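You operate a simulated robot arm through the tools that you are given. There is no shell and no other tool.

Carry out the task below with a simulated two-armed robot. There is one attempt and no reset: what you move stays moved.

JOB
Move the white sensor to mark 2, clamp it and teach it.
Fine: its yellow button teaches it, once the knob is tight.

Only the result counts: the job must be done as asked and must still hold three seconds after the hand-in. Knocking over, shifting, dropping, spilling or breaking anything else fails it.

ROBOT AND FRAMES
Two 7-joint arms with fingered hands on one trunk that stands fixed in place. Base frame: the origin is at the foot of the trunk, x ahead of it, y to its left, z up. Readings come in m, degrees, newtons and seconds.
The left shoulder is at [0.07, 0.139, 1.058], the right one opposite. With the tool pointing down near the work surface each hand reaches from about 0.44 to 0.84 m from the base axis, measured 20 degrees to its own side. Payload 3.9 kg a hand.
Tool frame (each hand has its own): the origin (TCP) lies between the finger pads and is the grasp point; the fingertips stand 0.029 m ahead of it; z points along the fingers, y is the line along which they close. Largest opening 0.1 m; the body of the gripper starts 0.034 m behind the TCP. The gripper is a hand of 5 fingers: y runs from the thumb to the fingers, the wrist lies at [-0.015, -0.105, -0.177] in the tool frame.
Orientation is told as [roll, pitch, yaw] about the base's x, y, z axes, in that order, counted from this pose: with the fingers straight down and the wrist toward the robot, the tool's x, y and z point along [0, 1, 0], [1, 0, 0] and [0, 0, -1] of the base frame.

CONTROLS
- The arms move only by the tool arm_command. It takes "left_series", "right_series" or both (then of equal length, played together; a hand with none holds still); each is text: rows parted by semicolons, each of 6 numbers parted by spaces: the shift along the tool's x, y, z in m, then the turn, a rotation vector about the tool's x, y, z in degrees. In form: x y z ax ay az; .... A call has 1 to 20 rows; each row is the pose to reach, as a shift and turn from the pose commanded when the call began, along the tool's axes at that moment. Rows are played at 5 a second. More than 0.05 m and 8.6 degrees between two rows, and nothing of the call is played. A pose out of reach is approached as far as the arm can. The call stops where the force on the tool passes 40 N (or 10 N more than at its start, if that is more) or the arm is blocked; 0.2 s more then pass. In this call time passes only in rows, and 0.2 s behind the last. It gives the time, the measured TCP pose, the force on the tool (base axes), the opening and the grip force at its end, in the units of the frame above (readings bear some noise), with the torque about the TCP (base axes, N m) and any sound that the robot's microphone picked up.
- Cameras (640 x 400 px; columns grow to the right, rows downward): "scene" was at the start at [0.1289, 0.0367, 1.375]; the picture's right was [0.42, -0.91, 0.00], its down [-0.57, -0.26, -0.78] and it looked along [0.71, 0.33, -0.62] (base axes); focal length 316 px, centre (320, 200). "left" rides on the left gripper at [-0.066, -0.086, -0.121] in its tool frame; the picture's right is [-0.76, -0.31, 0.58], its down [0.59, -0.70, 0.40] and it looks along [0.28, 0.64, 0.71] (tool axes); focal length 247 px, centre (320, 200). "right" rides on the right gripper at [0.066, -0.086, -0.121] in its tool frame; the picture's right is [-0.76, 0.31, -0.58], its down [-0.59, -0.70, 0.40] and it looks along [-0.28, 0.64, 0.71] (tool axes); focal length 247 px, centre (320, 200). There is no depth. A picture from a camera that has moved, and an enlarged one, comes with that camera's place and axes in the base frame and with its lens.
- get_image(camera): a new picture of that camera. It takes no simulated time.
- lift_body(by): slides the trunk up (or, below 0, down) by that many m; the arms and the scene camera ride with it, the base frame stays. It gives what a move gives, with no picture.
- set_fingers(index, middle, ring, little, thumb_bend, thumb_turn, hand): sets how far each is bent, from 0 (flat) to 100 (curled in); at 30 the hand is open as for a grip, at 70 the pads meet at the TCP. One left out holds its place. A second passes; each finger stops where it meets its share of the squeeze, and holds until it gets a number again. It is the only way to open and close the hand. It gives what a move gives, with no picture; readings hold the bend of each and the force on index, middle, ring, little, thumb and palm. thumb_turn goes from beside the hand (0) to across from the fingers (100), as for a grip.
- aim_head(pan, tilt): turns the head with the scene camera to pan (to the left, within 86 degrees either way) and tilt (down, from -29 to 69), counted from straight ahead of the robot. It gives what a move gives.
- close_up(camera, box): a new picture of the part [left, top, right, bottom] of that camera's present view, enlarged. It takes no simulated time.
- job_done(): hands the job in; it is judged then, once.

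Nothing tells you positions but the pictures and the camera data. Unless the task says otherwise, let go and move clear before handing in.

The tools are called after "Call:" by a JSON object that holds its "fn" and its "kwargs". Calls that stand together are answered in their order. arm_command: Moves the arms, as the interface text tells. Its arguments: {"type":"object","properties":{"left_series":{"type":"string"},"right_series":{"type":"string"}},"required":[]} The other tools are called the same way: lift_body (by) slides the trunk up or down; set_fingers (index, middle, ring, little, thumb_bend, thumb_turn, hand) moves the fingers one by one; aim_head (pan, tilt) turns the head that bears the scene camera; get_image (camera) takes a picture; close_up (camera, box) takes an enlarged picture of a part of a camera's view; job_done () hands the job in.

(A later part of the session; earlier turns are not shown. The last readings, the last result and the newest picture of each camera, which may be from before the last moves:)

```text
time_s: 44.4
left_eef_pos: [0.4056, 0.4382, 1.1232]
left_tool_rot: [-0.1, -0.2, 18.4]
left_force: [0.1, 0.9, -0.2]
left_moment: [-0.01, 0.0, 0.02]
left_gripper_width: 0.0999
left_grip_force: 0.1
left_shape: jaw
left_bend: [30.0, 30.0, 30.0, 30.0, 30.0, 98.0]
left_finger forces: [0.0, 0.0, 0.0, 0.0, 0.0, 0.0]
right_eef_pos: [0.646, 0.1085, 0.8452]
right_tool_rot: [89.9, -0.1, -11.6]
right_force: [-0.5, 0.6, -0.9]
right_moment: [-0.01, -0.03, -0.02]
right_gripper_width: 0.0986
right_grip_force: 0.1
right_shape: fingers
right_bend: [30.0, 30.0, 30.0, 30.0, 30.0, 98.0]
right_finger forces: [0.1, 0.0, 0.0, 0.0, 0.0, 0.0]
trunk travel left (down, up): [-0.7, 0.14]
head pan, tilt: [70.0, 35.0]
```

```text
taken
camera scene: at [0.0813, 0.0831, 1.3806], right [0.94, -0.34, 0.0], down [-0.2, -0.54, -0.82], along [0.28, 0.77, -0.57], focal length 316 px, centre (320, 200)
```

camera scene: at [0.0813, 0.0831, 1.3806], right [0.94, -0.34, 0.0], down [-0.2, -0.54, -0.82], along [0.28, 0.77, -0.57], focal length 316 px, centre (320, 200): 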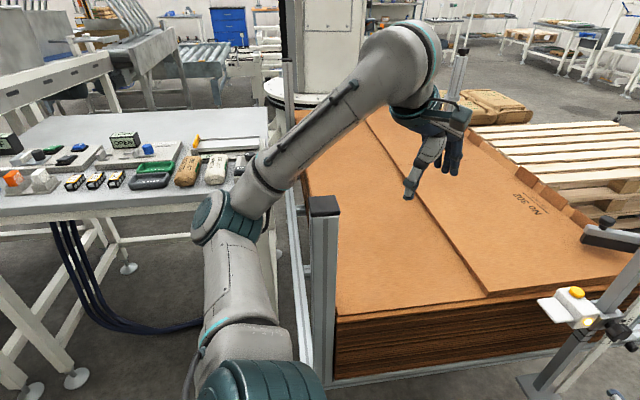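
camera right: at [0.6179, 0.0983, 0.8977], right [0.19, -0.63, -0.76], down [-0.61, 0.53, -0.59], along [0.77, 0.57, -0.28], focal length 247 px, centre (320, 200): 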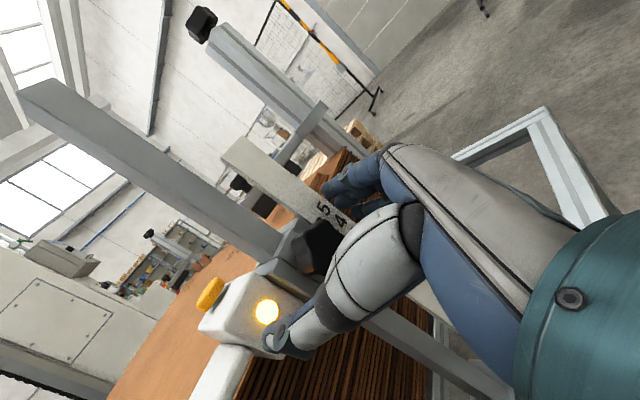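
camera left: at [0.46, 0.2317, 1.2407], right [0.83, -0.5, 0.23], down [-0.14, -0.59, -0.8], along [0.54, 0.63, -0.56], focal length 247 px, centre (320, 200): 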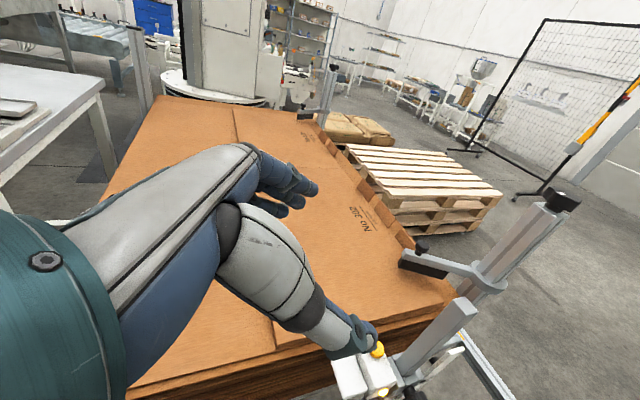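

The left elbow is at roughly [0.07, 0.46, 1.10] and its forearm passes above and beside the capped post. I'll pull the left hand inward and up, so the forearm stays clear of the post when the trunk goes down.

Call:
{"fn": "arm_command", "kwargs": {"left_series": "-0.023 -0.0085 -0.0128 0 0 0; -0.046 -0.017 -0.0257 0 0 0; -0.069 -0.0256 -0.0385 0 0 0; -0.0919 -0.0341 -0.0513 0 0 0; -0.1149 -0.0426 -0.0642 0 0 0; -0.1379 -0.0511 -0.077 0 0 0"}}

Call:
{"fn": "get_image", "kwargs": {"camera": "scene"}}

```text
time_s: 45.8
left_eef_pos: [0.4008, 0.2884, 1.2013]
left_tool_rot: [-0.1, -0.3, 18.5]
left_force: [0.0, 0.0, 0.6]
left_moment: [-0.02, -0.04, 0.02]
left_gripper_width: 0.0999
left_grip_force: 0.2
left_shape: jaw
left_bend: [30.0, 30.0, 30.0, 30.0, 30.0, 98.0]
left_finger forces: [0.0, 0.1, 0.0, 0.1, 0.1, 0.0]
right_eef_pos: [0.6467, 0.108, 0.8445]
right_tool_rot: [90.0, 0.0, -11.5]
right_force: [0.6, 0.3, -0.2]
right_moment: [-0.04, 0.02, 0.0]
right_gripper_width: 0.0985
right_grip_force: 0.0
right_shape: fingers
right_bend: [30.0, 30.0, 30.0, 30.0, 30.0, 98.0]
right_finger forces: [0.0, 0.0, 0.0, 0.0, 0.0, 0.0]
trunk travel left (down, up): [-0.7, 0.14]
head pan, tilt: [70.0, 35.0]
```

```text
taken
camera scene: at [0.0811, 0.0818, 1.3806], right [0.94, -0.34, 0.0], down [-0.2, -0.54, -0.82], along [0.28, 0.77, -0.57], focal length 316 px, centre (320, 200)
```

scene: 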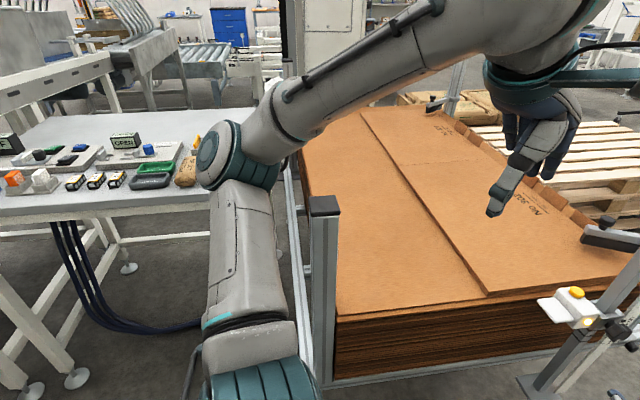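

The left elbow is now near [0.08, 0.39, 1.22], clear of the post. The right hand is above the rail, so I'll raise it before lowering the trunk.

Call:
{"fn": "arm_command", "kwargs": {"right_series": "0.025 -0.005 -0.005 0 0 0; 0.05 -0.01 -0.01 0 0 0; 0.075 -0.015 -0.015 0 0 0; 0.1 -0.02 -0.02 0 0 0; 0.125 -0.025 -0.025 0 0 0; 0.15 -0.03 -0.03 0 0 0"}}

Call:
{"fn": "lift_body", "kwargs": {"by": -0.1}}

Call:
{"fn": "get_image", "kwargs": {"camera": "scene"}}

```text
time_s: 47.1
left_eef_pos: [0.3993, 0.2901, 1.1997]
left_tool_rot: [-0.1, -0.3, 18.4]
left_force: [-0.7, 0.8, 0.3]
left_moment: [-0.02, -0.03, -0.04]
left_gripper_width: 0.0999
left_grip_force: 0.0
left_shape: jaw
left_bend: [30.0, 30.0, 30.0, 30.0, 30.0, 98.0]
left_finger forces: [0.0, 0.0, 0.0, 0.0, 0.1, 0.1]
right_eef_pos: [0.6105, 0.0847, 0.9934]
right_tool_rot: [90.1, 0.0, -11.4]
right_force: [0.2, 0.2, -0.6]
right_moment: [0.02, 0.0, -0.01]
right_gripper_width: 0.0988
right_grip_force: 0.0
right_shape: fingers
right_bend: [30.0, 30.0, 30.0, 30.0, 30.0, 98.0]
right_finger forces: [0.0, 0.0, 0.0, 0.1, 0.1, 0.1]
trunk travel left (down, up): [-0.7, 0.14]
head pan, tilt: [70.0, 35.0]
```

```text
time_s: 48.5
left_eef_pos: [0.3987, 0.291, 1.0996]
left_tool_rot: [-0.1, -0.3, 18.4]
left_force: [0.3, -0.8, -0.2]
left_moment: [-0.01, 0.04, 0.05]
left_gripper_width: 0.0998
left_grip_force: 0.1
left_shape: jaw
left_bend: [30.0, 30.0, 30.0, 30.0, 30.0, 98.0]
left_finger forces: [0.0, 0.0, 0.1, 0.1, 0.1, 0.0]
right_eef_pos: [0.6098, 0.0852, 0.8943]
right_tool_rot: [89.9, -0.1, -11.5]
right_force: [-0.9, 0.5, 0.3]
right_moment: [-0.05, 0.03, -0.03]
right_gripper_width: 0.0986
right_grip_force: 0.1
right_shape: fingers
right_bend: [30.0, 30.0, 30.0, 30.0, 30.0, 98.0]
right_finger forces: [0.1, 0.1, 0.1, 0.0, 0.0, 0.1]
trunk travel left (down, up): [-0.6, 0.24]
head pan, tilt: [70.0, 35.0]
```

```text
taken
camera scene: at [0.081, 0.0831, 1.2806], right [0.94, -0.34, 0.0], down [-0.2, -0.54, -0.82], along [0.28, 0.77, -0.57], focal length 316 px, centre (320, 200)
```

scene: 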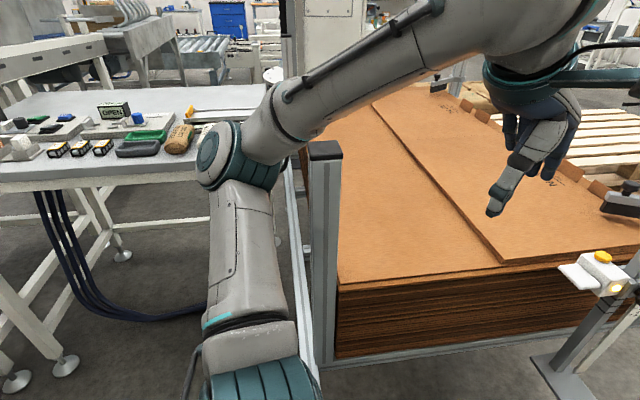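

Clearance is good. I'll lower another 0.1 m and aim the head back at the work.

Call:
{"fn": "lift_body", "kwargs": {"by": -0.1}}

Call:
{"fn": "aim_head", "kwargs": {"pan": 18, "tilt": 30}}

Call:
{"fn": "get_image", "kwargs": {"camera": "scene"}}

Call:
{"fn": "get_image", "kwargs": {"camera": "right"}}

```text
time_s: 49.8
left_eef_pos: [0.4002, 0.2895, 1.0008]
left_tool_rot: [-0.1, -0.2, 18.4]
left_force: [0.7, 0.8, 0.0]
left_moment: [0.03, 0.02, 0.0]
left_gripper_width: 0.0998
left_grip_force: 0.0
left_shape: jaw
left_bend: [30.0, 30.0, 30.0, 30.0, 30.0, 98.0]
left_finger forces: [0.0, 0.1, 0.1, 0.0, 0.0, 0.0]
right_eef_pos: [0.611, 0.0864, 0.7935]
right_tool_rot: [90.1, 0.0, -11.5]
right_force: [-0.6, 0.2, -0.3]
right_moment: [0.01, -0.01, 0.03]
right_gripper_width: 0.0984
right_grip_force: 0.0
right_shape: fingers
right_bend: [30.0, 30.0, 30.0, 30.0, 30.0, 98.0]
right_finger forces: [0.1, 0.0, 0.0, 0.1, 0.0, 0.0]
trunk travel left (down, up): [-0.5, 0.34]
head pan, tilt: [70.0, 35.0]
```

```text
time_s: 51.0
left_eef_pos: [0.4012, 0.2901, 1.0004]
left_tool_rot: [-0.1, -0.2, 18.3]
left_force: [0.1, -0.4, -1.0]
left_moment: [-0.02, 0.01, -0.02]
left_gripper_width: 0.0998
left_grip_force: 0.0
left_shape: jaw
left_bend: [30.0, 30.0, 30.0, 30.0, 30.0, 98.0]
left_finger forces: [0.0, 0.0, 0.0, 0.1, 0.0, 0.0]
right_eef_pos: [0.6118, 0.085, 0.7943]
right_tool_rot: [90.0, 0.1, -11.6]
right_force: [-0.4, 0.2, -0.7]
right_moment: [-0.01, -0.01, 0.01]
right_gripper_width: 0.0985
right_grip_force: 0.2
right_shape: fingers
right_bend: [30.0, 30.0, 30.0, 30.0, 30.0, 98.0]
right_finger forces: [0.0, 0.1, 0.0, 0.0, 0.0, 0.0]
trunk travel left (down, up): [-0.5, 0.34]
head pan, tilt: [18.0, 30.0]
```

```text
taken
camera scene: at [0.1371, 0.0284, 1.1884], right [0.31, -0.95, 0.0], down [-0.48, -0.15, -0.87], along [0.82, 0.27, -0.5], focal length 316 px, centre (320, 200)
```

scene: 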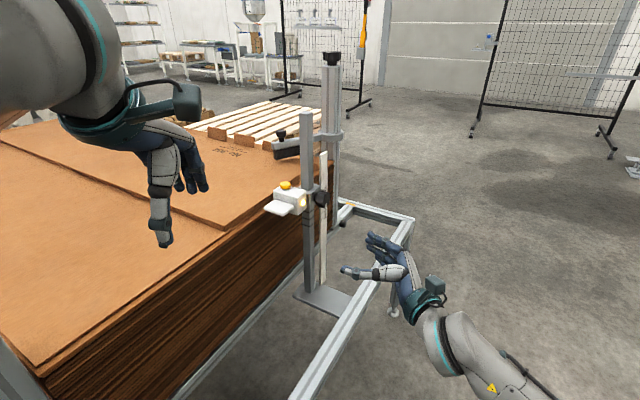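

```text
taken
camera right: at [0.5013, -0.0159, 0.8602], right [0.19, -0.63, -0.76], down [-0.61, 0.53, -0.59], along [0.77, 0.57, -0.28], focal length 247 px, centre (320, 200)
```

right: 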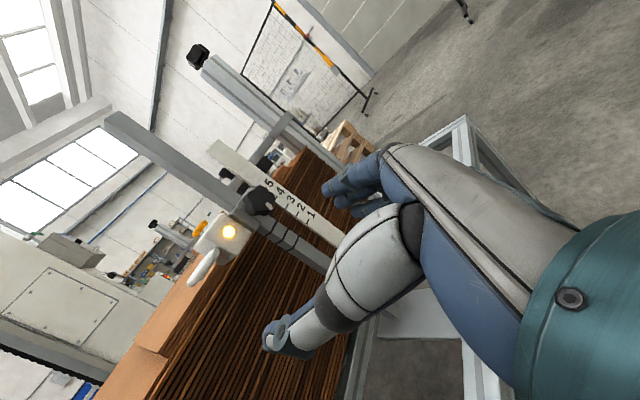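

Everything is clear. I'll bring the right hand back to the stand-off and then around the knob.

Call:
{"fn": "arm_command", "kwargs": {"right_series": "0.007 0.0184 0.0155 0 0 0; 0.014 0.0368 0.0311 0 0 0; 0.021 0.0551 0.0466 0 0 0; 0.028 0.0735 0.0622 0 0 0; 0.035 0.0919 0.0777 0 0 0"}}

Call:
{"fn": "close_up", "kwargs": {"camera": "right", "box": [220, 210, 350, 310]}}

Call:
{"fn": "arm_command", "kwargs": {"right_series": "0 0 0 0 0 -8; 0 0 0 0 0 -16; 0 0 0 0 0 -24; 0 0 0 0 0 -32; 0 0 0 0 0 -40; 0 0 0 0 0 -48"}}

```text
time_s: 52.2
left_eef_pos: [0.3998, 0.2904, 1.0]
left_tool_rot: [-0.3, -0.2, 18.4]
left_force: [0.7, 0.4, 0.3]
left_moment: [0.01, -0.02, 0.01]
left_gripper_width: 0.0998
left_grip_force: 0.0
left_shape: jaw
left_bend: [30.0, 30.0, 30.0, 30.0, 30.0, 98.0]
left_finger forces: [0.1, 0.1, 0.1, 0.0, 0.0, 0.0]
right_eef_pos: [0.716, 0.1445, 0.828]
right_tool_rot: [90.1, -0.1, -11.5]
right_force: [-0.1, -0.5, 0.2]
right_moment: [-0.01, 0.02, 0.01]
right_gripper_width: 0.0986
right_grip_force: 0.1
right_shape: fingers
right_bend: [30.0, 30.0, 30.0, 30.0, 30.0, 98.0]
right_finger forces: [0.0, 0.0, 0.1, 0.1, 0.0, 0.1]
trunk travel left (down, up): [-0.5, 0.34]
head pan, tilt: [18.0, 30.0]
```

```text
4.00 times, centred on (285, 260) of right
camera zoom: at [0.6069, 0.0425, 0.895], right [0.19, -0.63, -0.76], down [-0.61, 0.53, -0.59], along [0.77, 0.57, -0.28], focal length 988 px, centre (460, -40)
```

zoom: 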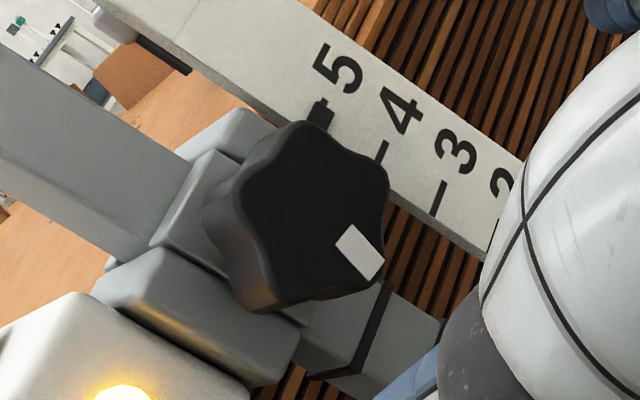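

```text
time_s: 53.6
left_eef_pos: [0.3999, 0.2899, 1.0]
left_tool_rot: [0.0, -0.2, 18.4]
left_force: [-0.3, 0.6, 0.4]
left_moment: [-0.01, 0.0, 0.03]
left_gripper_width: 0.0999
left_grip_force: 0.1
left_shape: jaw
left_bend: [30.0, 30.0, 30.0, 30.0, 30.0, 98.0]
left_finger forces: [0.0, 0.1, 0.1, 0.0, 0.0, 0.1]
right_eef_pos: [0.7165, 0.1438, 0.8298]
right_tool_rot: [90.2, -48.1, -11.5]
right_force: [0.6, 0.0, -0.3]
right_moment: [0.02, 0.02, -0.03]
right_gripper_width: 0.0985
right_grip_force: 0.1
right_shape: fingers
right_bend: [30.0, 30.0, 30.0, 30.0, 30.0, 98.0]
right_finger forces: [0.1, 0.0, 0.0, 0.0, 0.1, 0.0]
trunk travel left (down, up): [-0.5, 0.34]
head pan, tilt: [18.0, 30.0]
```

Now −48° is reachable. I'll check the positive end at this trunk height too, sweeping to about +48°.

Call:
{"fn": "arm_command", "kwargs": {"right_series": "0 0 0 0 0 8; 0 0 0 0 0 16; 0 0 0 0 0 24; 0 0 0 0 0 32; 0 0 0 0 0 40; 0 0 0 0 0 48; 0 0 0 0 0 56; 0 0 0 0 0 64; 0 0 0 0 0 72; 0 0 0 0 0 80; 0 0 0 0 0 88; 0 0 0 0 0 96"}}

```text
time_s: 56.2
left_eef_pos: [0.4007, 0.2898, 0.9999]
left_tool_rot: [-0.1, -0.2, 18.4]
left_force: [-0.1, -0.1, -0.1]
left_moment: [-0.01, 0.01, -0.03]
left_gripper_width: 0.0998
left_grip_force: 0.1
left_shape: jaw
left_bend: [30.0, 30.0, 30.0, 30.0, 30.0, 98.0]
left_finger forces: [0.0, 0.0, 0.1, 0.1, 0.0, 0.1]
right_eef_pos: [0.7161, 0.1428, 0.8302]
right_tool_rot: [90.0, 47.9, -11.4]
right_force: [0.4, 0.1, -0.2]
right_moment: [0.02, 0.01, -0.03]
right_gripper_width: 0.0985
right_grip_force: 0.0
right_shape: fingers
right_bend: [30.0, 30.0, 30.0, 30.0, 30.0, 98.0]
right_finger forces: [0.0, 0.1, 0.0, 0.0, 0.1, 0.1]
trunk travel left (down, up): [-0.5, 0.34]
head pan, tilt: [18.0, 30.0]
```

The full ±48° range works here. Now I'll go in around the knob at +48° and grip it again.

Call:
{"fn": "arm_command", "kwargs": {"right_series": "-0.0007 0.0005 0.012 0 0 0; -0.0007 0.0005 0.024 0 0 0; -0.0007 0.0005 0.036 0 0 0; -0.0007 0.0005 0.048 0 0 0; -0.0007 0.0005 0.06 0 0 0"}}

Call:
{"fn": "set_fingers", "kwargs": {"hand": "right", "index": 80, "middle": 85, "ring": 60, "little": 48, "thumb_bend": 85}}

Call:
{"fn": "close_up", "kwargs": {"camera": "right", "box": [250, 190, 370, 310]}}

Call:
{"fn": "close_up", "kwargs": {"camera": "scene", "box": [250, 150, 410, 270]}}

```text
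time_s: 57.4
left_eef_pos: [0.3999, 0.2899, 0.9996]
left_tool_rot: [-0.1, -0.1, 18.4]
left_force: [0.0, -0.9, -0.2]
left_moment: [0.04, -0.01, 0.02]
left_gripper_width: 0.0998
left_grip_force: 0.0
left_shape: jaw
left_bend: [30.0, 30.0, 30.0, 30.0, 30.0, 98.0]
left_finger forces: [0.0, 0.0, 0.1, 0.1, 0.0, 0.0]
right_eef_pos: [0.729, 0.2032, 0.8283]
right_tool_rot: [90.0, 48.1, -11.4]
right_force: [0.4, 0.7, 0.1]
right_moment: [0.01, 0.0, -0.01]
right_gripper_width: 0.0988
right_grip_force: 0.1
right_shape: fingers
right_bend: [30.0, 30.0, 30.0, 30.0, 30.0, 98.0]
right_finger forces: [0.0, 0.0, 0.0, 0.1, 0.0, 0.1]
trunk travel left (down, up): [-0.5, 0.34]
head pan, tilt: [18.0, 30.0]
```

```text
time_s: 58.4
left_eef_pos: [0.4015, 0.2911, 0.9991]
left_tool_rot: [-0.1, -0.1, 18.3]
left_force: [-0.1, 0.6, -0.2]
left_moment: [0.03, 0.0, 0.01]
left_gripper_width: 0.0997
left_grip_force: 0.0
left_shape: jaw
left_bend: [30.0, 30.0, 30.0, 30.0, 30.0, 98.0]
left_finger forces: [0.0, 0.0, 0.0, 0.1, 0.0, 0.0]
right_eef_pos: [0.7284, 0.2015, 0.8249]
right_tool_rot: [89.9, 48.1, -11.6]
right_force: [2.7, 0.4, -6.4]
right_moment: [-0.1, 0.07, -0.04]
right_gripper_width: 0.0314
right_grip_force: 15.5
right_shape: fingers
right_bend: [57.0, 63.0, 60.0, 48.0, 63.0, 96.0]
right_finger forces: [9.3, 9.4, 0.1, 0.0, 12.1, 0.1]
trunk travel left (down, up): [-0.5, 0.34]
head pan, tilt: [18.0, 30.0]
```

```text
3.33 times, centred on (310, 250) of right
camera zoom: at [0.6955, 0.0855, 0.9347], right [-0.47, -0.5, -0.73], down [-0.81, 0.57, 0.13], along [0.35, 0.65, -0.67], focal length 823 px, centre (353, 33)
```

zoom: 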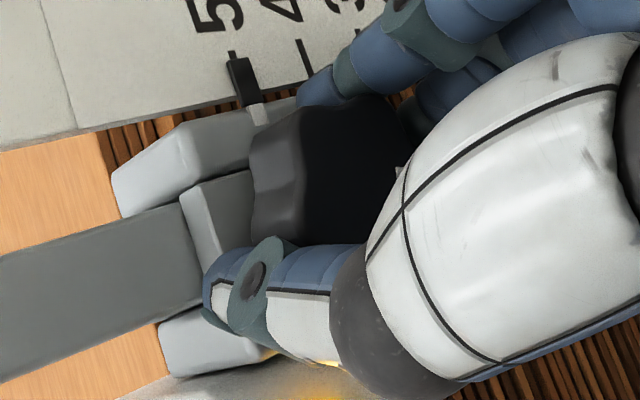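

```text
3.33 times, centred on (330, 210) of scene
camera zoom: at [0.1386, 0.0287, 1.1881], right [0.31, -0.95, 0.0], down [-0.48, -0.15, -0.87], along [0.82, 0.27, -0.5], focal length 1053 px, centre (287, 167)
```

zoom: 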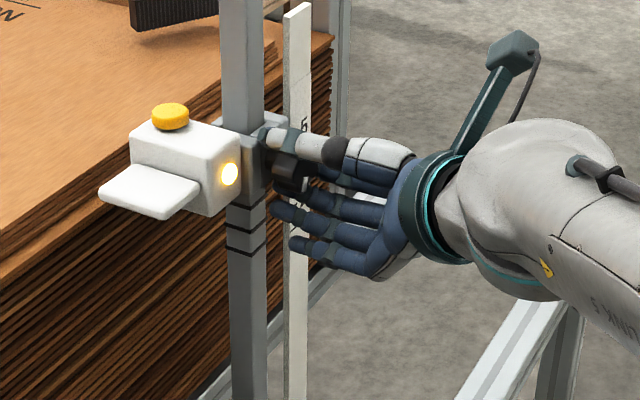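

The grip is re-established with the pointer still at 5. I'll turn another 24° counter-clockwise and watch the resisting moment.

Call:
{"fn": "arm_command", "kwargs": {"right_series": "0 0 0 0 0 -6; 0 0 0 0 0 -12; 0 0 0 0 0 -18; 0 0 0 0 0 -24"}}

Call:
{"fn": "close_up", "kwargs": {"camera": "right", "box": [250, 190, 370, 310]}}

Call:
{"fn": "close_up", "kwargs": {"camera": "scene", "box": [250, 150, 410, 270]}}

```text
time_s: 59.4
left_eef_pos: [0.4014, 0.2911, 0.9989]
left_tool_rot: [-0.2, -0.1, 18.4]
left_force: [0.4, 0.1, 0.1]
left_moment: [-0.04, 0.01, 0.0]
left_gripper_width: 0.0999
left_grip_force: 0.0
left_shape: jaw
left_bend: [30.0, 30.0, 30.0, 30.0, 30.0, 98.0]
left_finger forces: [0.1, 0.0, 0.0, 0.0, 0.0, 0.0]
right_eef_pos: [0.7283, 0.2019, 0.8234]
right_tool_rot: [89.7, 24.1, -11.6]
right_force: [-2.7, 2.6, -16.4]
right_moment: [-0.3, 0.64, 0.2]
right_gripper_width: 0.0293
right_grip_force: 24.6
right_shape: fingers
right_bend: [58.0, 65.0, 60.0, 48.0, 64.0, 90.0]
right_finger forces: [7.9, 25.0, 0.1, 0.1, 15.3, 0.0]
trunk travel left (down, up): [-0.5, 0.34]
head pan, tilt: [18.0, 30.0]
```

```text
3.33 times, centred on (310, 250) of right
camera zoom: at [0.6532, 0.095, 0.9201], right [-0.14, -0.56, -0.81], down [-0.79, 0.56, -0.25], along [0.6, 0.6, -0.52], focal length 823 px, centre (353, 33)
```

zoom: 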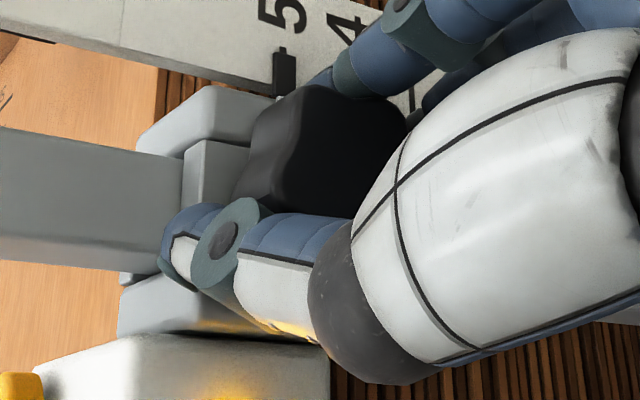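

```text
3.33 times, centred on (330, 210) of scene
camera zoom: at [0.1394, 0.0294, 1.188], right [0.31, -0.95, 0.0], down [-0.48, -0.16, -0.86], along [0.82, 0.27, -0.5], focal length 1053 px, centre (287, 167)
```

zoom: 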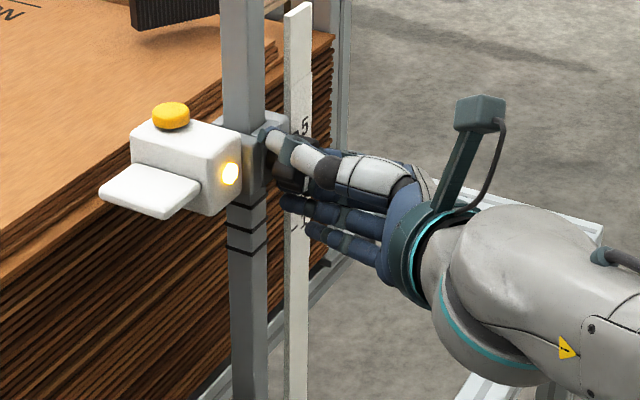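

The moment is up to 0.64 N·m with the hand holding. I'll continue another 24°.

Call:
{"fn": "arm_command", "kwargs": {"right_series": "0 0 0 0 0 -6; 0 0 0 0 0 -12; 0 0 0 0 0 -18; 0 0 0 0 0 -24"}}

Call:
{"fn": "close_up", "kwargs": {"camera": "right", "box": [250, 190, 370, 310]}}

Call:
{"fn": "close_up", "kwargs": {"camera": "scene", "box": [250, 150, 410, 270]}}

```text
time_s: 60.4
left_eef_pos: [0.4014, 0.2917, 0.9987]
left_tool_rot: [-0.2, -0.2, 18.4]
left_force: [0.4, 0.6, 0.3]
left_moment: [0.01, -0.01, 0.02]
left_gripper_width: 0.1001
left_grip_force: 0.1
left_shape: jaw
left_bend: [30.0, 30.0, 30.0, 30.0, 30.0, 98.0]
left_finger forces: [0.1, 0.0, 0.0, 0.1, 0.1, 0.1]
right_eef_pos: [0.7299, 0.2011, 0.8285]
right_tool_rot: [90.1, -0.1, -11.7]
right_force: [4.9, 6.2, -4.3]
right_moment: [-0.1, 0.04, 0.05]
right_gripper_width: 0.0269
right_grip_force: 18.3
right_shape: fingers
right_bend: [59.0, 64.0, 60.0, 48.0, 64.0, 94.0]
right_finger forces: [8.3, 13.7, 0.0, 0.1, 14.7, 0.0]
trunk travel left (down, up): [-0.5, 0.34]
head pan, tilt: [18.0, 30.0]
```

```text
3.33 times, centred on (310, 250) of right
camera zoom: at [0.6204, 0.1001, 0.8953], right [0.18, -0.63, -0.76], down [-0.61, 0.53, -0.59], along [0.77, 0.57, -0.28], focal length 823 px, centre (353, 33)
```

zoom: 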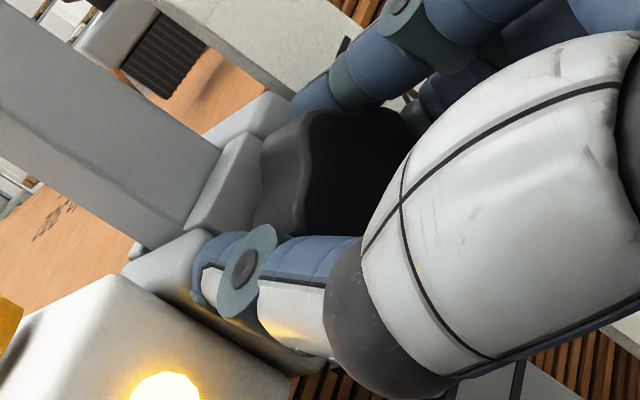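

```text
3.33 times, centred on (330, 210) of scene
camera zoom: at [0.1386, 0.0295, 1.1885], right [0.31, -0.95, 0.0], down [-0.48, -0.16, -0.87], along [0.82, 0.27, -0.5], focal length 1053 px, centre (287, 167)
```

zoom: 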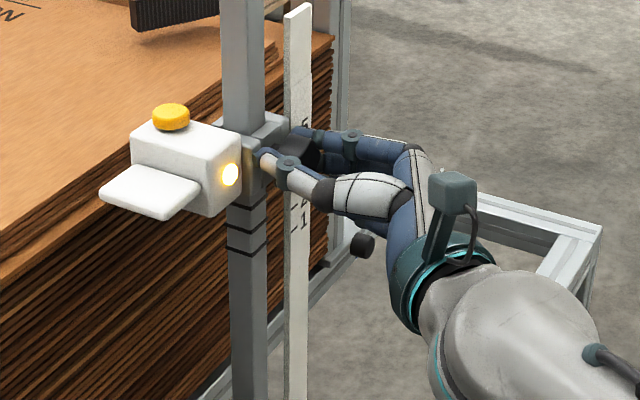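

The moment has dropped to nearly zero — either the clamp came loose or the fingers slipped over a lobe. I'll continue the stroke and then see how it behaves.

Call:
{"fn": "arm_command", "kwargs": {"right_series": "0 0 0 0 0 -6; 0 0 0 0 0 -12; 0 0 0 0 0 -18; 0 0 0 0 0 -24"}}

Call:
{"fn": "close_up", "kwargs": {"camera": "right", "box": [250, 190, 370, 310]}}

Call:
{"fn": "close_up", "kwargs": {"camera": "scene", "box": [290, 170, 370, 230]}}

```text
time_s: 61.4
left_eef_pos: [0.4016, 0.2911, 0.9989]
left_tool_rot: [-0.1, -0.2, 18.3]
left_force: [0.2, 0.2, 0.6]
left_moment: [-0.03, -0.02, -0.01]
left_gripper_width: 0.0998
left_grip_force: 0.0
left_shape: jaw
left_bend: [30.0, 30.0, 30.0, 30.0, 30.0, 98.0]
left_finger forces: [0.0, 0.1, 0.0, 0.0, 0.0, 0.0]
right_eef_pos: [0.7306, 0.2012, 0.8255]
right_tool_rot: [89.9, -24.0, -11.6]
right_force: [8.9, 1.0, -0.5]
right_moment: [0.02, 0.28, -0.22]
right_gripper_width: 0.0265
right_grip_force: 18.9
right_shape: fingers
right_bend: [58.0, 64.0, 60.0, 48.0, 65.0, 91.0]
right_finger forces: [9.1, 15.4, 0.0, 0.0, 13.2, 0.0]
trunk travel left (down, up): [-0.5, 0.34]
head pan, tilt: [18.0, 30.0]
```

```text
3.33 times, centred on (310, 250) of right
camera zoom: at [0.6017, 0.1041, 0.8519], right [0.46, -0.68, -0.57], down [-0.32, 0.47, -0.82], along [0.83, 0.56, 0.0], focal length 823 px, centre (353, 33)
```

zoom: 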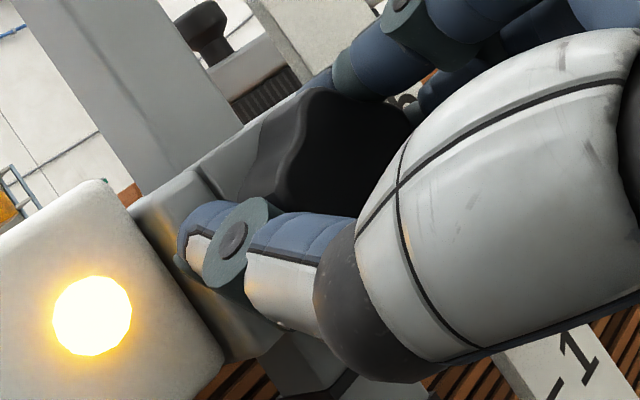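

```text
6.67 times, centred on (330, 200) of scene
camera zoom: at [0.1391, 0.0285, 1.1881], right [0.31, -0.95, 0.0], down [-0.48, -0.15, -0.87], along [0.82, 0.27, -0.5], focal length 2107 px, centre (253, 200)
```

zoom: 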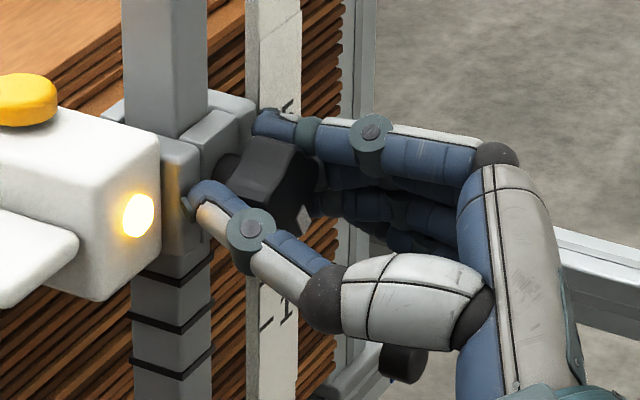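

In the scene view the white bar now shows at about 4–5 o'clock, so the knob has turned roughly 130° counter-clockwise in all, and the pointer is still at 5. I'll test if the carriage slides by pushing down 8 mm through the knob.

Call:
{"fn": "arm_command", "kwargs": {"right_series": "-0.0037 -0.0016 0 0 0 0; -0.0073 -0.0033 0 0 0 0"}}

Call:
{"fn": "close_up", "kwargs": {"camera": "scene", "box": [290, 170, 370, 230]}}

```text
time_s: 62.0
left_eef_pos: [0.4013, 0.2898, 0.9996]
left_tool_rot: [0.0, -0.3, 18.3]
left_force: [-0.2, -0.9, 0.0]
left_moment: [-0.01, 0.01, 0.02]
left_gripper_width: 0.1001
left_grip_force: 0.0
left_shape: jaw
left_bend: [30.0, 30.0, 30.0, 30.0, 30.0, 98.0]
left_finger forces: [0.0, 0.0, 0.0, 0.1, 0.0, 0.1]
right_eef_pos: [0.729, 0.2018, 0.8209]
right_tool_rot: [90.1, -24.1, -11.5]
right_force: [10.1, -1.0, 5.6]
right_moment: [0.11, 0.03, -0.25]
right_gripper_width: 0.0275
right_grip_force: 17.2
right_shape: fingers
right_bend: [56.0, 63.0, 60.0, 48.0, 65.0, 92.0]
right_finger forces: [11.8, 13.1, 0.0, 0.0, 10.4, 0.0]
trunk travel left (down, up): [-0.5, 0.34]
head pan, tilt: [18.0, 30.0]
```

```text
6.67 times, centred on (330, 200) of scene
camera zoom: at [0.1379, 0.028, 1.1884], right [0.31, -0.95, 0.0], down [-0.48, -0.15, -0.87], along [0.82, 0.27, -0.5], focal length 2107 px, centre (253, 200)
```

zoom: 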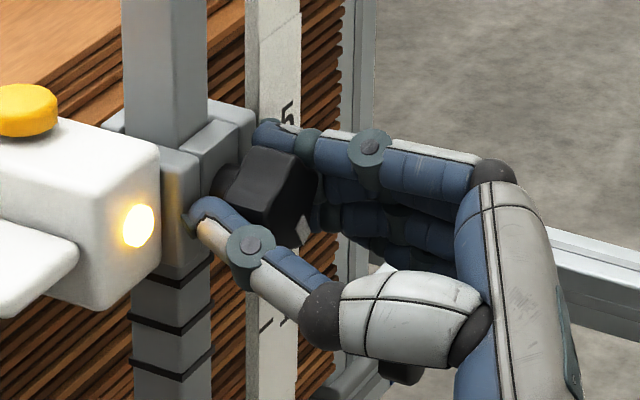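

The carriage slid down about 4 mm with only ~6 N, so it is loose but I'm still holding it. I'll slide it further down in steps, checking as I go.

Call:
{"fn": "arm_command", "kwargs": {"right_series": "-0.0046 -0.002 0 0 0 0; -0.0091 -0.0041 0 0 0 0; -0.0137 -0.0061 0 0 0 0; -0.0183 -0.0081 0 0 0 0"}}

Call:
{"fn": "close_up", "kwargs": {"camera": "scene", "box": [290, 170, 370, 230]}}

Call:
{"fn": "get_image", "kwargs": {"camera": "right"}}

```text
time_s: 63.0
left_eef_pos: [0.4009, 0.291, 0.9994]
left_tool_rot: [-0.1, -0.2, 18.4]
left_force: [0.8, -0.2, -0.1]
left_moment: [0.01, -0.02, -0.03]
left_gripper_width: 0.0999
left_grip_force: 0.1
left_shape: jaw
left_bend: [30.0, 30.0, 30.0, 30.0, 30.0, 98.0]
left_finger forces: [0.0, 0.1, 0.0, 0.1, 0.1, 0.0]
right_eef_pos: [0.7285, 0.202, 0.8007]
right_tool_rot: [90.2, -24.0, -11.7]
right_force: [10.3, -3.1, 6.6]
right_moment: [0.1, 0.06, -0.23]
right_gripper_width: 0.0275
right_grip_force: 18.4
right_shape: fingers
right_bend: [56.0, 63.0, 60.0, 48.0, 66.0, 92.0]
right_finger forces: [11.6, 14.7, 0.0, 0.1, 10.3, 0.1]
trunk travel left (down, up): [-0.5, 0.34]
head pan, tilt: [18.0, 30.0]
```

```text
6.67 times, centred on (330, 200) of scene
camera zoom: at [0.1378, 0.0278, 1.1884], right [0.31, -0.95, 0.0], down [-0.48, -0.15, -0.87], along [0.82, 0.27, -0.5], focal length 2107 px, centre (253, 200)
```

zoom: 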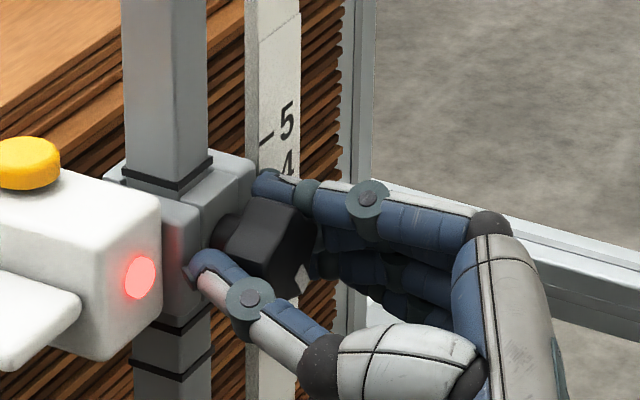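

```text
taken
camera right: at [0.6004, 0.1039, 0.8263], right [0.46, -0.68, -0.57], down [-0.31, 0.47, -0.82], along [0.83, 0.56, 0.0], focal length 247 px, centre (320, 200)
```

right: 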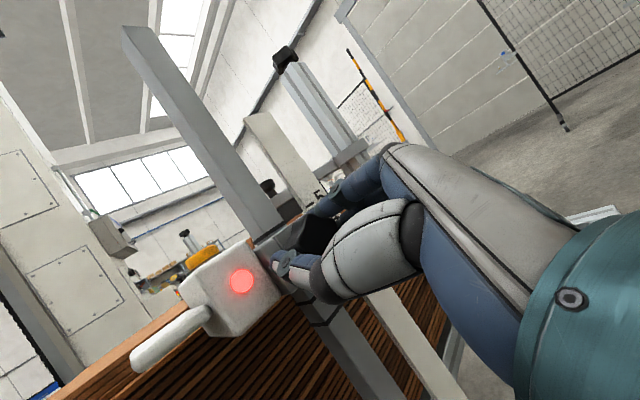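

The carriage is sliding well: about 24 mm so far, and the LED has gone red since it no longer sees what it was taught. By my measurement, 20 mm per mark puts mark 2 at z ≈ 0.769, so about 36 mm remain. I'll go most of the way and measure again.

Call:
{"fn": "arm_command", "kwargs": {"right_series": "-0.0046 -0.002 0 0 0 0; -0.0091 -0.0041 0 0 0 0; -0.0137 -0.0061 0 0 0 0; -0.0183 -0.0081 0 0 0 0; -0.0229 -0.0102 0 0 0 0; -0.0274 -0.0122 0 0 0 0; -0.031 -0.0138 0 0 0 0"}}

Call:
{"fn": "close_up", "kwargs": {"camera": "scene", "box": [290, 170, 370, 230]}}

Call:
{"fn": "close_up", "kwargs": {"camera": "right", "box": [170, 160, 370, 320]}}

```text
time_s: 64.6
left_eef_pos: [0.4004, 0.2895, 1.0007]
left_tool_rot: [-0.2, -0.1, 18.5]
left_force: [-0.5, 0.0, -0.3]
left_moment: [0.01, 0.02, -0.02]
left_gripper_width: 0.0998
left_grip_force: 0.0
left_shape: jaw
left_bend: [30.0, 30.0, 30.0, 30.0, 30.0, 98.0]
left_finger forces: [0.0, 0.0, 0.1, 0.0, 0.0, 0.0]
right_eef_pos: [0.7296, 0.2021, 0.7651]
right_tool_rot: [90.0, -24.0, -11.5]
right_force: [9.4, -2.6, -0.2]
right_moment: [-0.02, 0.13, -0.21]
right_gripper_width: 0.0271
right_grip_force: 19.6
right_shape: fingers
right_bend: [57.0, 64.0, 60.0, 48.0, 66.0, 93.0]
right_finger forces: [10.2, 16.7, 0.0, 0.0, 11.7, 0.0]
trunk travel left (down, up): [-0.5, 0.34]
head pan, tilt: [18.0, 30.0]
```

```text
6.67 times, centred on (330, 200) of scene
camera zoom: at [0.1386, 0.028, 1.1882], right [0.31, -0.95, 0.0], down [-0.48, -0.15, -0.87], along [0.82, 0.27, -0.5], focal length 2107 px, centre (253, 200)
```

zoom: 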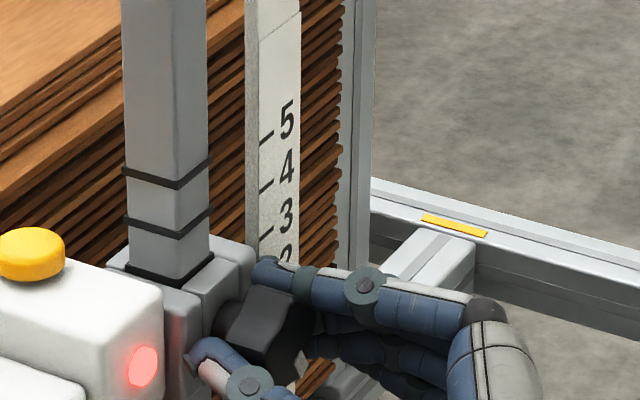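

```text
2.50 times, centred on (270, 240) of right
camera zoom: at [0.6012, 0.1041, 0.7913], right [0.46, -0.68, -0.57], down [-0.32, 0.47, -0.82], along [0.83, 0.56, 0.0], focal length 617 px, centre (445, 100)
```

zoom: 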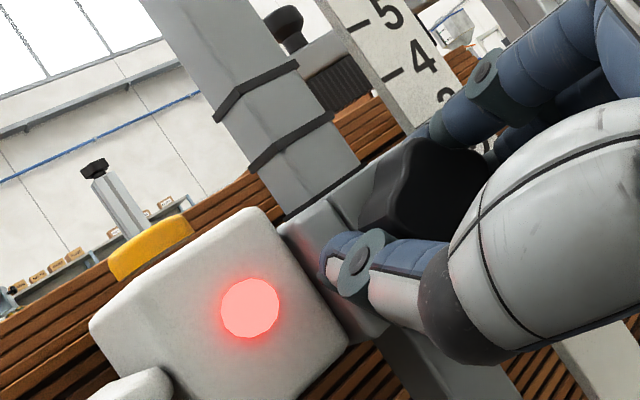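

The sensor's travel by LED measurement is 60 ± 1 mm, which matches mark 2. I'm still holding it, so I'll now turn the knob clockwise (positive roll) to clamp it, watching the moment.

Call:
{"fn": "arm_command", "kwargs": {"right_series": "0.0002 -0.0001 0 0 0 8; 0.0004 -0.0002 0 0 0 16; 0.0006 -0.0003 0 0 0 24; 0.0008 -0.0004 0 0 0 32; 0.001 -0.0006 0 0 0 40"}}

Call:
{"fn": "close_up", "kwargs": {"camera": "scene", "box": [290, 190, 370, 250]}}

Call:
{"fn": "close_up", "kwargs": {"camera": "right", "box": [170, 160, 370, 320]}}

```text
time_s: 65.8
left_eef_pos: [0.401, 0.2901, 0.9998]
left_tool_rot: [0.0, -0.3, 18.4]
left_force: [0.2, -0.5, 0.1]
left_moment: [0.02, 0.0, 0.02]
left_gripper_width: 0.1001
left_grip_force: 0.1
left_shape: jaw
left_bend: [30.0, 30.0, 30.0, 30.0, 30.0, 98.0]
left_finger forces: [0.0, 0.1, 0.0, 0.1, 0.1, 0.0]
right_eef_pos: [0.729, 0.2019, 0.7675]
right_tool_rot: [90.1, 16.3, -11.6]
right_force: [6.2, -3.5, -2.3]
right_moment: [-0.07, -0.04, -0.09]
right_gripper_width: 0.0272
right_grip_force: 19.4
right_shape: fingers
right_bend: [57.0, 63.0, 60.0, 48.0, 65.0, 94.0]
right_finger forces: [10.1, 15.4, 0.0, 0.0, 12.4, 0.0]
trunk travel left (down, up): [-0.5, 0.34]
head pan, tilt: [18.0, 30.0]
```

```text
6.67 times, centred on (330, 220) of scene
camera zoom: at [0.1382, 0.028, 1.1882], right [0.31, -0.95, 0.0], down [-0.48, -0.15, -0.87], along [0.82, 0.27, -0.5], focal length 2107 px, centre (253, 67)
```

zoom: 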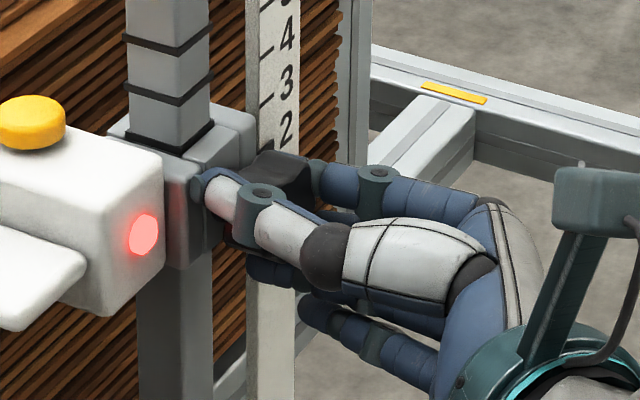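

```text
2.50 times, centred on (270, 240) of right
camera zoom: at [0.6401, 0.096, 0.8537], right [-0.04, -0.58, -0.81], down [-0.74, 0.56, -0.37], along [0.67, 0.59, -0.45], focal length 617 px, centre (445, 100)
```

zoom: 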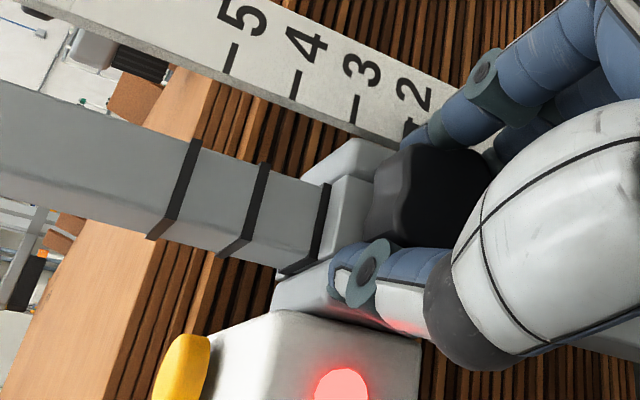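

The pointer is now visible right at tick 2. The knob turns easily so far, so I'll continue tightening to +48°.

Call:
{"fn": "arm_command", "kwargs": {"right_series": "0.0002 -0.0001 0 0 0 8; 0.0004 -0.0002 0 0 0 16; 0.0006 -0.0003 0 0 0 24; 0.0008 -0.0004 0 0 0 32"}}

Call:
{"fn": "close_up", "kwargs": {"camera": "right", "box": [200, 160, 360, 280]}}

Call:
{"fn": "close_up", "kwargs": {"camera": "scene", "box": [290, 190, 370, 250]}}

```text
time_s: 66.8
left_eef_pos: [0.401, 0.2893, 0.9996]
left_tool_rot: [-0.1, -0.1, 18.3]
left_force: [-0.1, -0.6, 0.4]
left_moment: [0.02, 0.02, -0.01]
left_gripper_width: 0.0999
left_grip_force: 0.1
left_shape: jaw
left_bend: [30.0, 30.0, 30.0, 30.0, 30.0, 98.0]
left_finger forces: [0.0, 0.0, 0.0, 0.1, 0.1, 0.1]
right_eef_pos: [0.728, 0.2016, 0.7672]
right_tool_rot: [89.9, 48.2, -11.6]
right_force: [4.8, -4.5, -5.0]
right_moment: [-0.11, 0.03, -0.15]
right_gripper_width: 0.0268
right_grip_force: 17.0
right_shape: fingers
right_bend: [57.0, 63.0, 60.0, 48.0, 66.0, 94.0]
right_finger forces: [9.9, 12.3, 0.1, 0.0, 10.7, 0.1]
trunk travel left (down, up): [-0.5, 0.34]
head pan, tilt: [18.0, 30.0]
```

```text
3.33 times, centred on (280, 220) of right
camera zoom: at [0.6939, 0.0853, 0.875], right [-0.47, -0.49, -0.73], down [-0.81, 0.57, 0.13], along [0.36, 0.65, -0.67], focal length 823 px, centre (453, 133)
```

zoom: 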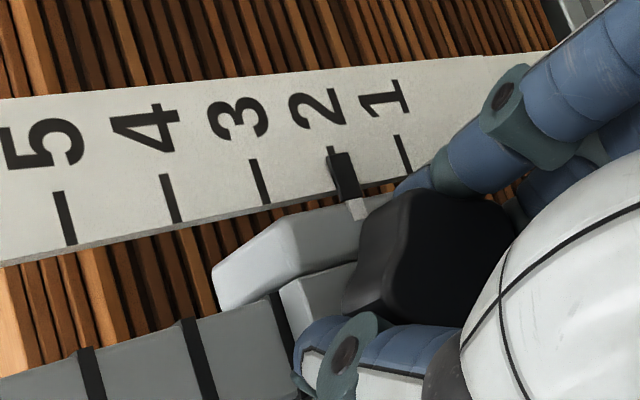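

```text
6.67 times, centred on (330, 220) of scene
camera zoom: at [0.1385, 0.0279, 1.1882], right [0.31, -0.95, 0.0], down [-0.48, -0.15, -0.87], along [0.82, 0.27, -0.5], focal length 2107 px, centre (253, 67)
```

zoom: 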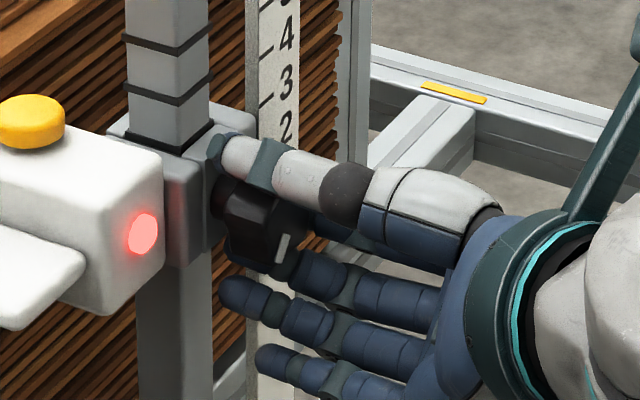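

The pointer sits on tick 2 in the same way it sat on tick 5 at the start from this same viewpoint, so the height is right to within about half a millimetre. The first tightening stroke met little resistance, so I need more strokes. I'll release, roll back to −40° and regrip.

Call:
{"fn": "set_fingers", "kwargs": {"hand": "right", "index": 30, "middle": 30, "ring": 30, "little": 30, "thumb_bend": 30}}

Call:
{"fn": "close_up", "kwargs": {"camera": "right", "box": [200, 160, 360, 280]}}

Call:
{"fn": "close_up", "kwargs": {"camera": "scene", "box": [290, 190, 370, 250]}}

```text
time_s: 67.8
left_eef_pos: [0.4, 0.2896, 1.0]
left_tool_rot: [0.0, -0.1, 18.4]
left_force: [-0.4, 0.0, 0.2]
left_moment: [0.01, -0.04, 0.0]
left_gripper_width: 0.0997
left_grip_force: 0.0
left_shape: jaw
left_bend: [30.0, 30.0, 30.0, 30.0, 30.0, 98.0]
left_finger forces: [0.1, 0.0, 0.0, 0.0, 0.0, 0.0]
right_eef_pos: [0.7271, 0.2026, 0.7683]
right_tool_rot: [89.9, 48.1, -11.5]
right_force: [0.9, 0.4, 0.3]
right_moment: [-0.02, 0.0, -0.01]
right_gripper_width: 0.0984
right_grip_force: 0.1
right_shape: fingers
right_bend: [30.0, 30.0, 30.0, 30.0, 30.0, 97.0]
right_finger forces: [0.0, 0.0, 0.1, 0.1, 0.1, 0.0]
trunk travel left (down, up): [-0.5, 0.34]
head pan, tilt: [18.0, 30.0]
```

```text
3.33 times, centred on (280, 220) of right
camera zoom: at [0.6929, 0.0858, 0.876], right [-0.46, -0.49, -0.73], down [-0.81, 0.57, 0.13], along [0.36, 0.66, -0.67], focal length 823 px, centre (453, 133)
```

zoom: 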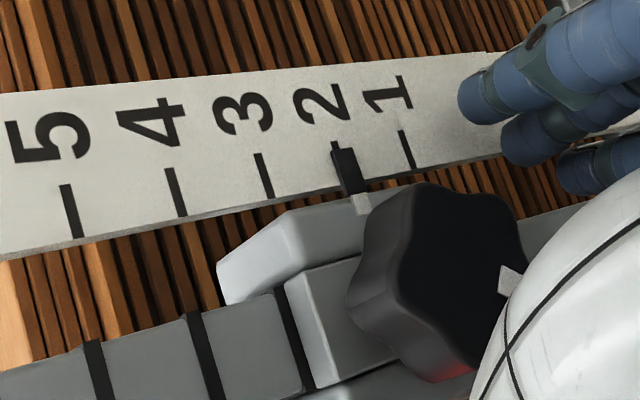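

```text
6.67 times, centred on (330, 220) of scene
camera zoom: at [0.1371, 0.0284, 1.1884], right [0.31, -0.95, 0.0], down [-0.48, -0.15, -0.87], along [0.82, 0.27, -0.5], focal length 2107 px, centre (253, 67)
```

zoom: 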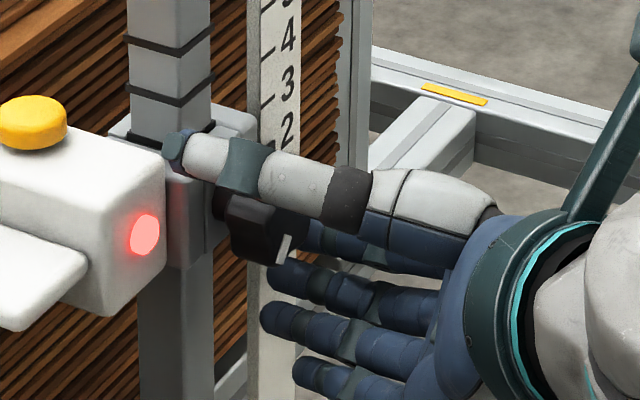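

The carriage holds still at mark 2 with the hand open, and the bar is now near 250°, about 57° short of its original tight angle. I'll back off slightly, roll to −40°, move in again and regrip.

Call:
{"fn": "arm_command", "kwargs": {"right_series": "0.0015 0.0013 -0.01 0 0 0; 0.0015 0.0013 -0.02 0 0 -8; 0.0015 0.0013 -0.02 0 0 -16; 0.0015 0.0013 -0.02 0 0 -24; 0.0015 0.0013 -0.02 0 0 -32; 0.0015 0.0013 -0.02 0 0 -40; 0.0015 0.0013 -0.02 0 0 -48; 0.0015 0.0013 -0.02 0 0 -56; 0.0015 0.0013 -0.02 0 0 -64; 0.0015 0.0013 -0.02 0 0 -72; 0.0015 0.0013 -0.02 0 0 -80; 0.0015 0.0013 -0.02 0 0 -88; 0.0015 0.0013 -0.01 0 0 -88; 0.0015 0.0013 0 0 0 -88"}}

Call:
{"fn": "close_up", "kwargs": {"camera": "scene", "box": [290, 190, 370, 250]}}

Call:
{"fn": "close_up", "kwargs": {"camera": "right", "box": [200, 160, 380, 300]}}

```text
time_s: 70.8
left_eef_pos: [0.4, 0.2903, 0.9999]
left_tool_rot: [-0.1, -0.2, 18.5]
left_force: [-0.2, -0.1, 1.0]
left_moment: [-0.03, 0.01, -0.02]
left_gripper_width: 0.0998
left_grip_force: 0.1
left_shape: jaw
left_bend: [30.0, 30.0, 30.0, 30.0, 30.0, 98.0]
left_finger forces: [0.0, 0.0, 0.1, 0.0, 0.0, 0.1]
right_eef_pos: [0.7212, 0.2071, 0.7668]
right_tool_rot: [90.0, -40.2, -11.5]
right_force: [-0.1, 0.3, 0.3]
right_moment: [-0.02, 0.03, -0.01]
right_gripper_width: 0.098
right_grip_force: 0.1
right_shape: fingers
right_bend: [30.0, 30.0, 30.0, 30.0, 30.0, 98.0]
right_finger forces: [0.1, 0.1, 0.1, 0.0, 0.0, 0.1]
right hand out of reach, approached as far as the arm can: row 14
trunk travel left (down, up): [-0.5, 0.34]
head pan, tilt: [18.0, 30.0]
```

```text
6.67 times, centred on (330, 220) of scene
camera zoom: at [0.1371, 0.0285, 1.1884], right [0.31, -0.95, 0.0], down [-0.48, -0.15, -0.87], along [0.82, 0.27, -0.5], focal length 2107 px, centre (253, 67)
```

zoom: 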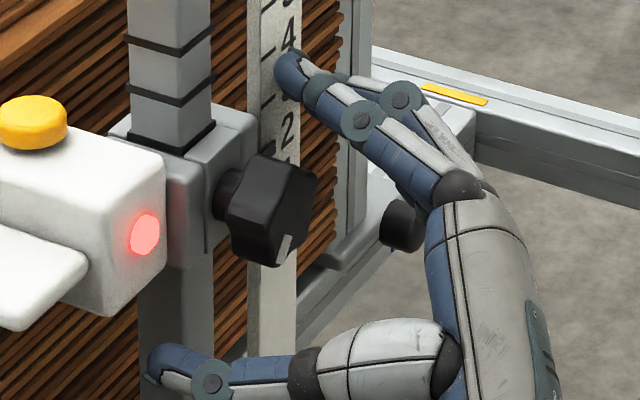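

```text
2.86 times, centred on (290, 230) of right
camera zoom: at [0.5897, 0.1095, 0.7621], right [0.59, -0.71, -0.38], down [-0.08, 0.42, -0.9], along [0.8, 0.56, 0.2], focal length 706 px, centre (406, 114)
```

zoom: 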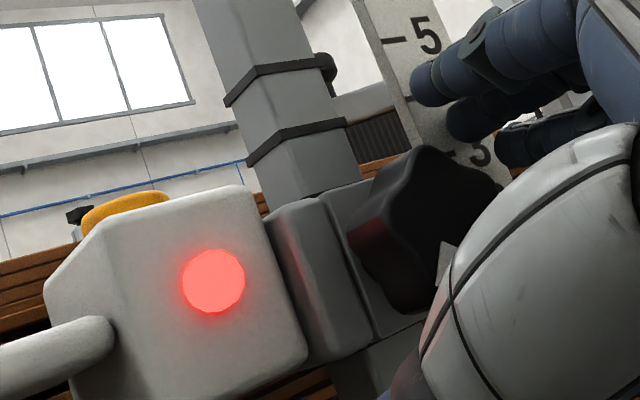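

Row 14 was slightly out of reach, leaving the hand about 8 mm off the axis. I'll roll forward to −30° and recentre before gripping.

Call:
{"fn": "arm_command", "kwargs": {"right_series": "-0.0012 0.0025 -0.004 0 0 4; -0.0024 0.005 -0.004 0 0 8; -0.0036 0.0074 -0.004 0 0 10"}}

Call:
{"fn": "close_up", "kwargs": {"camera": "scene", "box": [290, 190, 370, 250]}}

```text
time_s: 71.6
left_eef_pos: [0.4015, 0.2902, 1.0002]
left_tool_rot: [0.0, -0.2, 18.4]
left_force: [-0.2, 0.3, -0.6]
left_moment: [0.03, -0.02, 0.01]
left_gripper_width: 0.0997
left_grip_force: 0.1
left_shape: jaw
left_bend: [30.0, 30.0, 30.0, 30.0, 30.0, 98.0]
left_finger forces: [0.0, 0.1, 0.0, 0.0, 0.0, 0.1]
right_eef_pos: [0.7275, 0.2008, 0.77]
right_tool_rot: [90.0, -29.9, -11.5]
right_force: [0.0, -1.0, 0.2]
right_moment: [-0.02, -0.01, 0.01]
right_gripper_width: 0.0985
right_grip_force: 0.1
right_shape: fingers
right_bend: [30.0, 30.0, 30.0, 30.0, 30.0, 98.0]
right_finger forces: [0.1, 0.0, 0.1, 0.1, 0.0, 0.0]
trunk travel left (down, up): [-0.5, 0.34]
head pan, tilt: [18.0, 30.0]
```

```text
6.67 times, centred on (330, 220) of scene
camera zoom: at [0.1371, 0.0283, 1.1883], right [0.31, -0.95, 0.0], down [-0.48, -0.15, -0.87], along [0.82, 0.27, -0.5], focal length 2107 px, centre (253, 67)
```

zoom: 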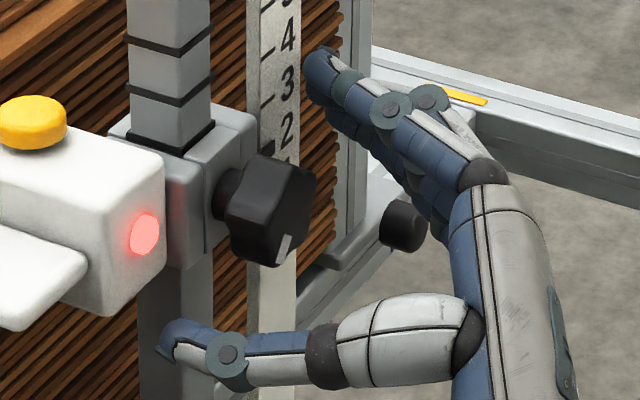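

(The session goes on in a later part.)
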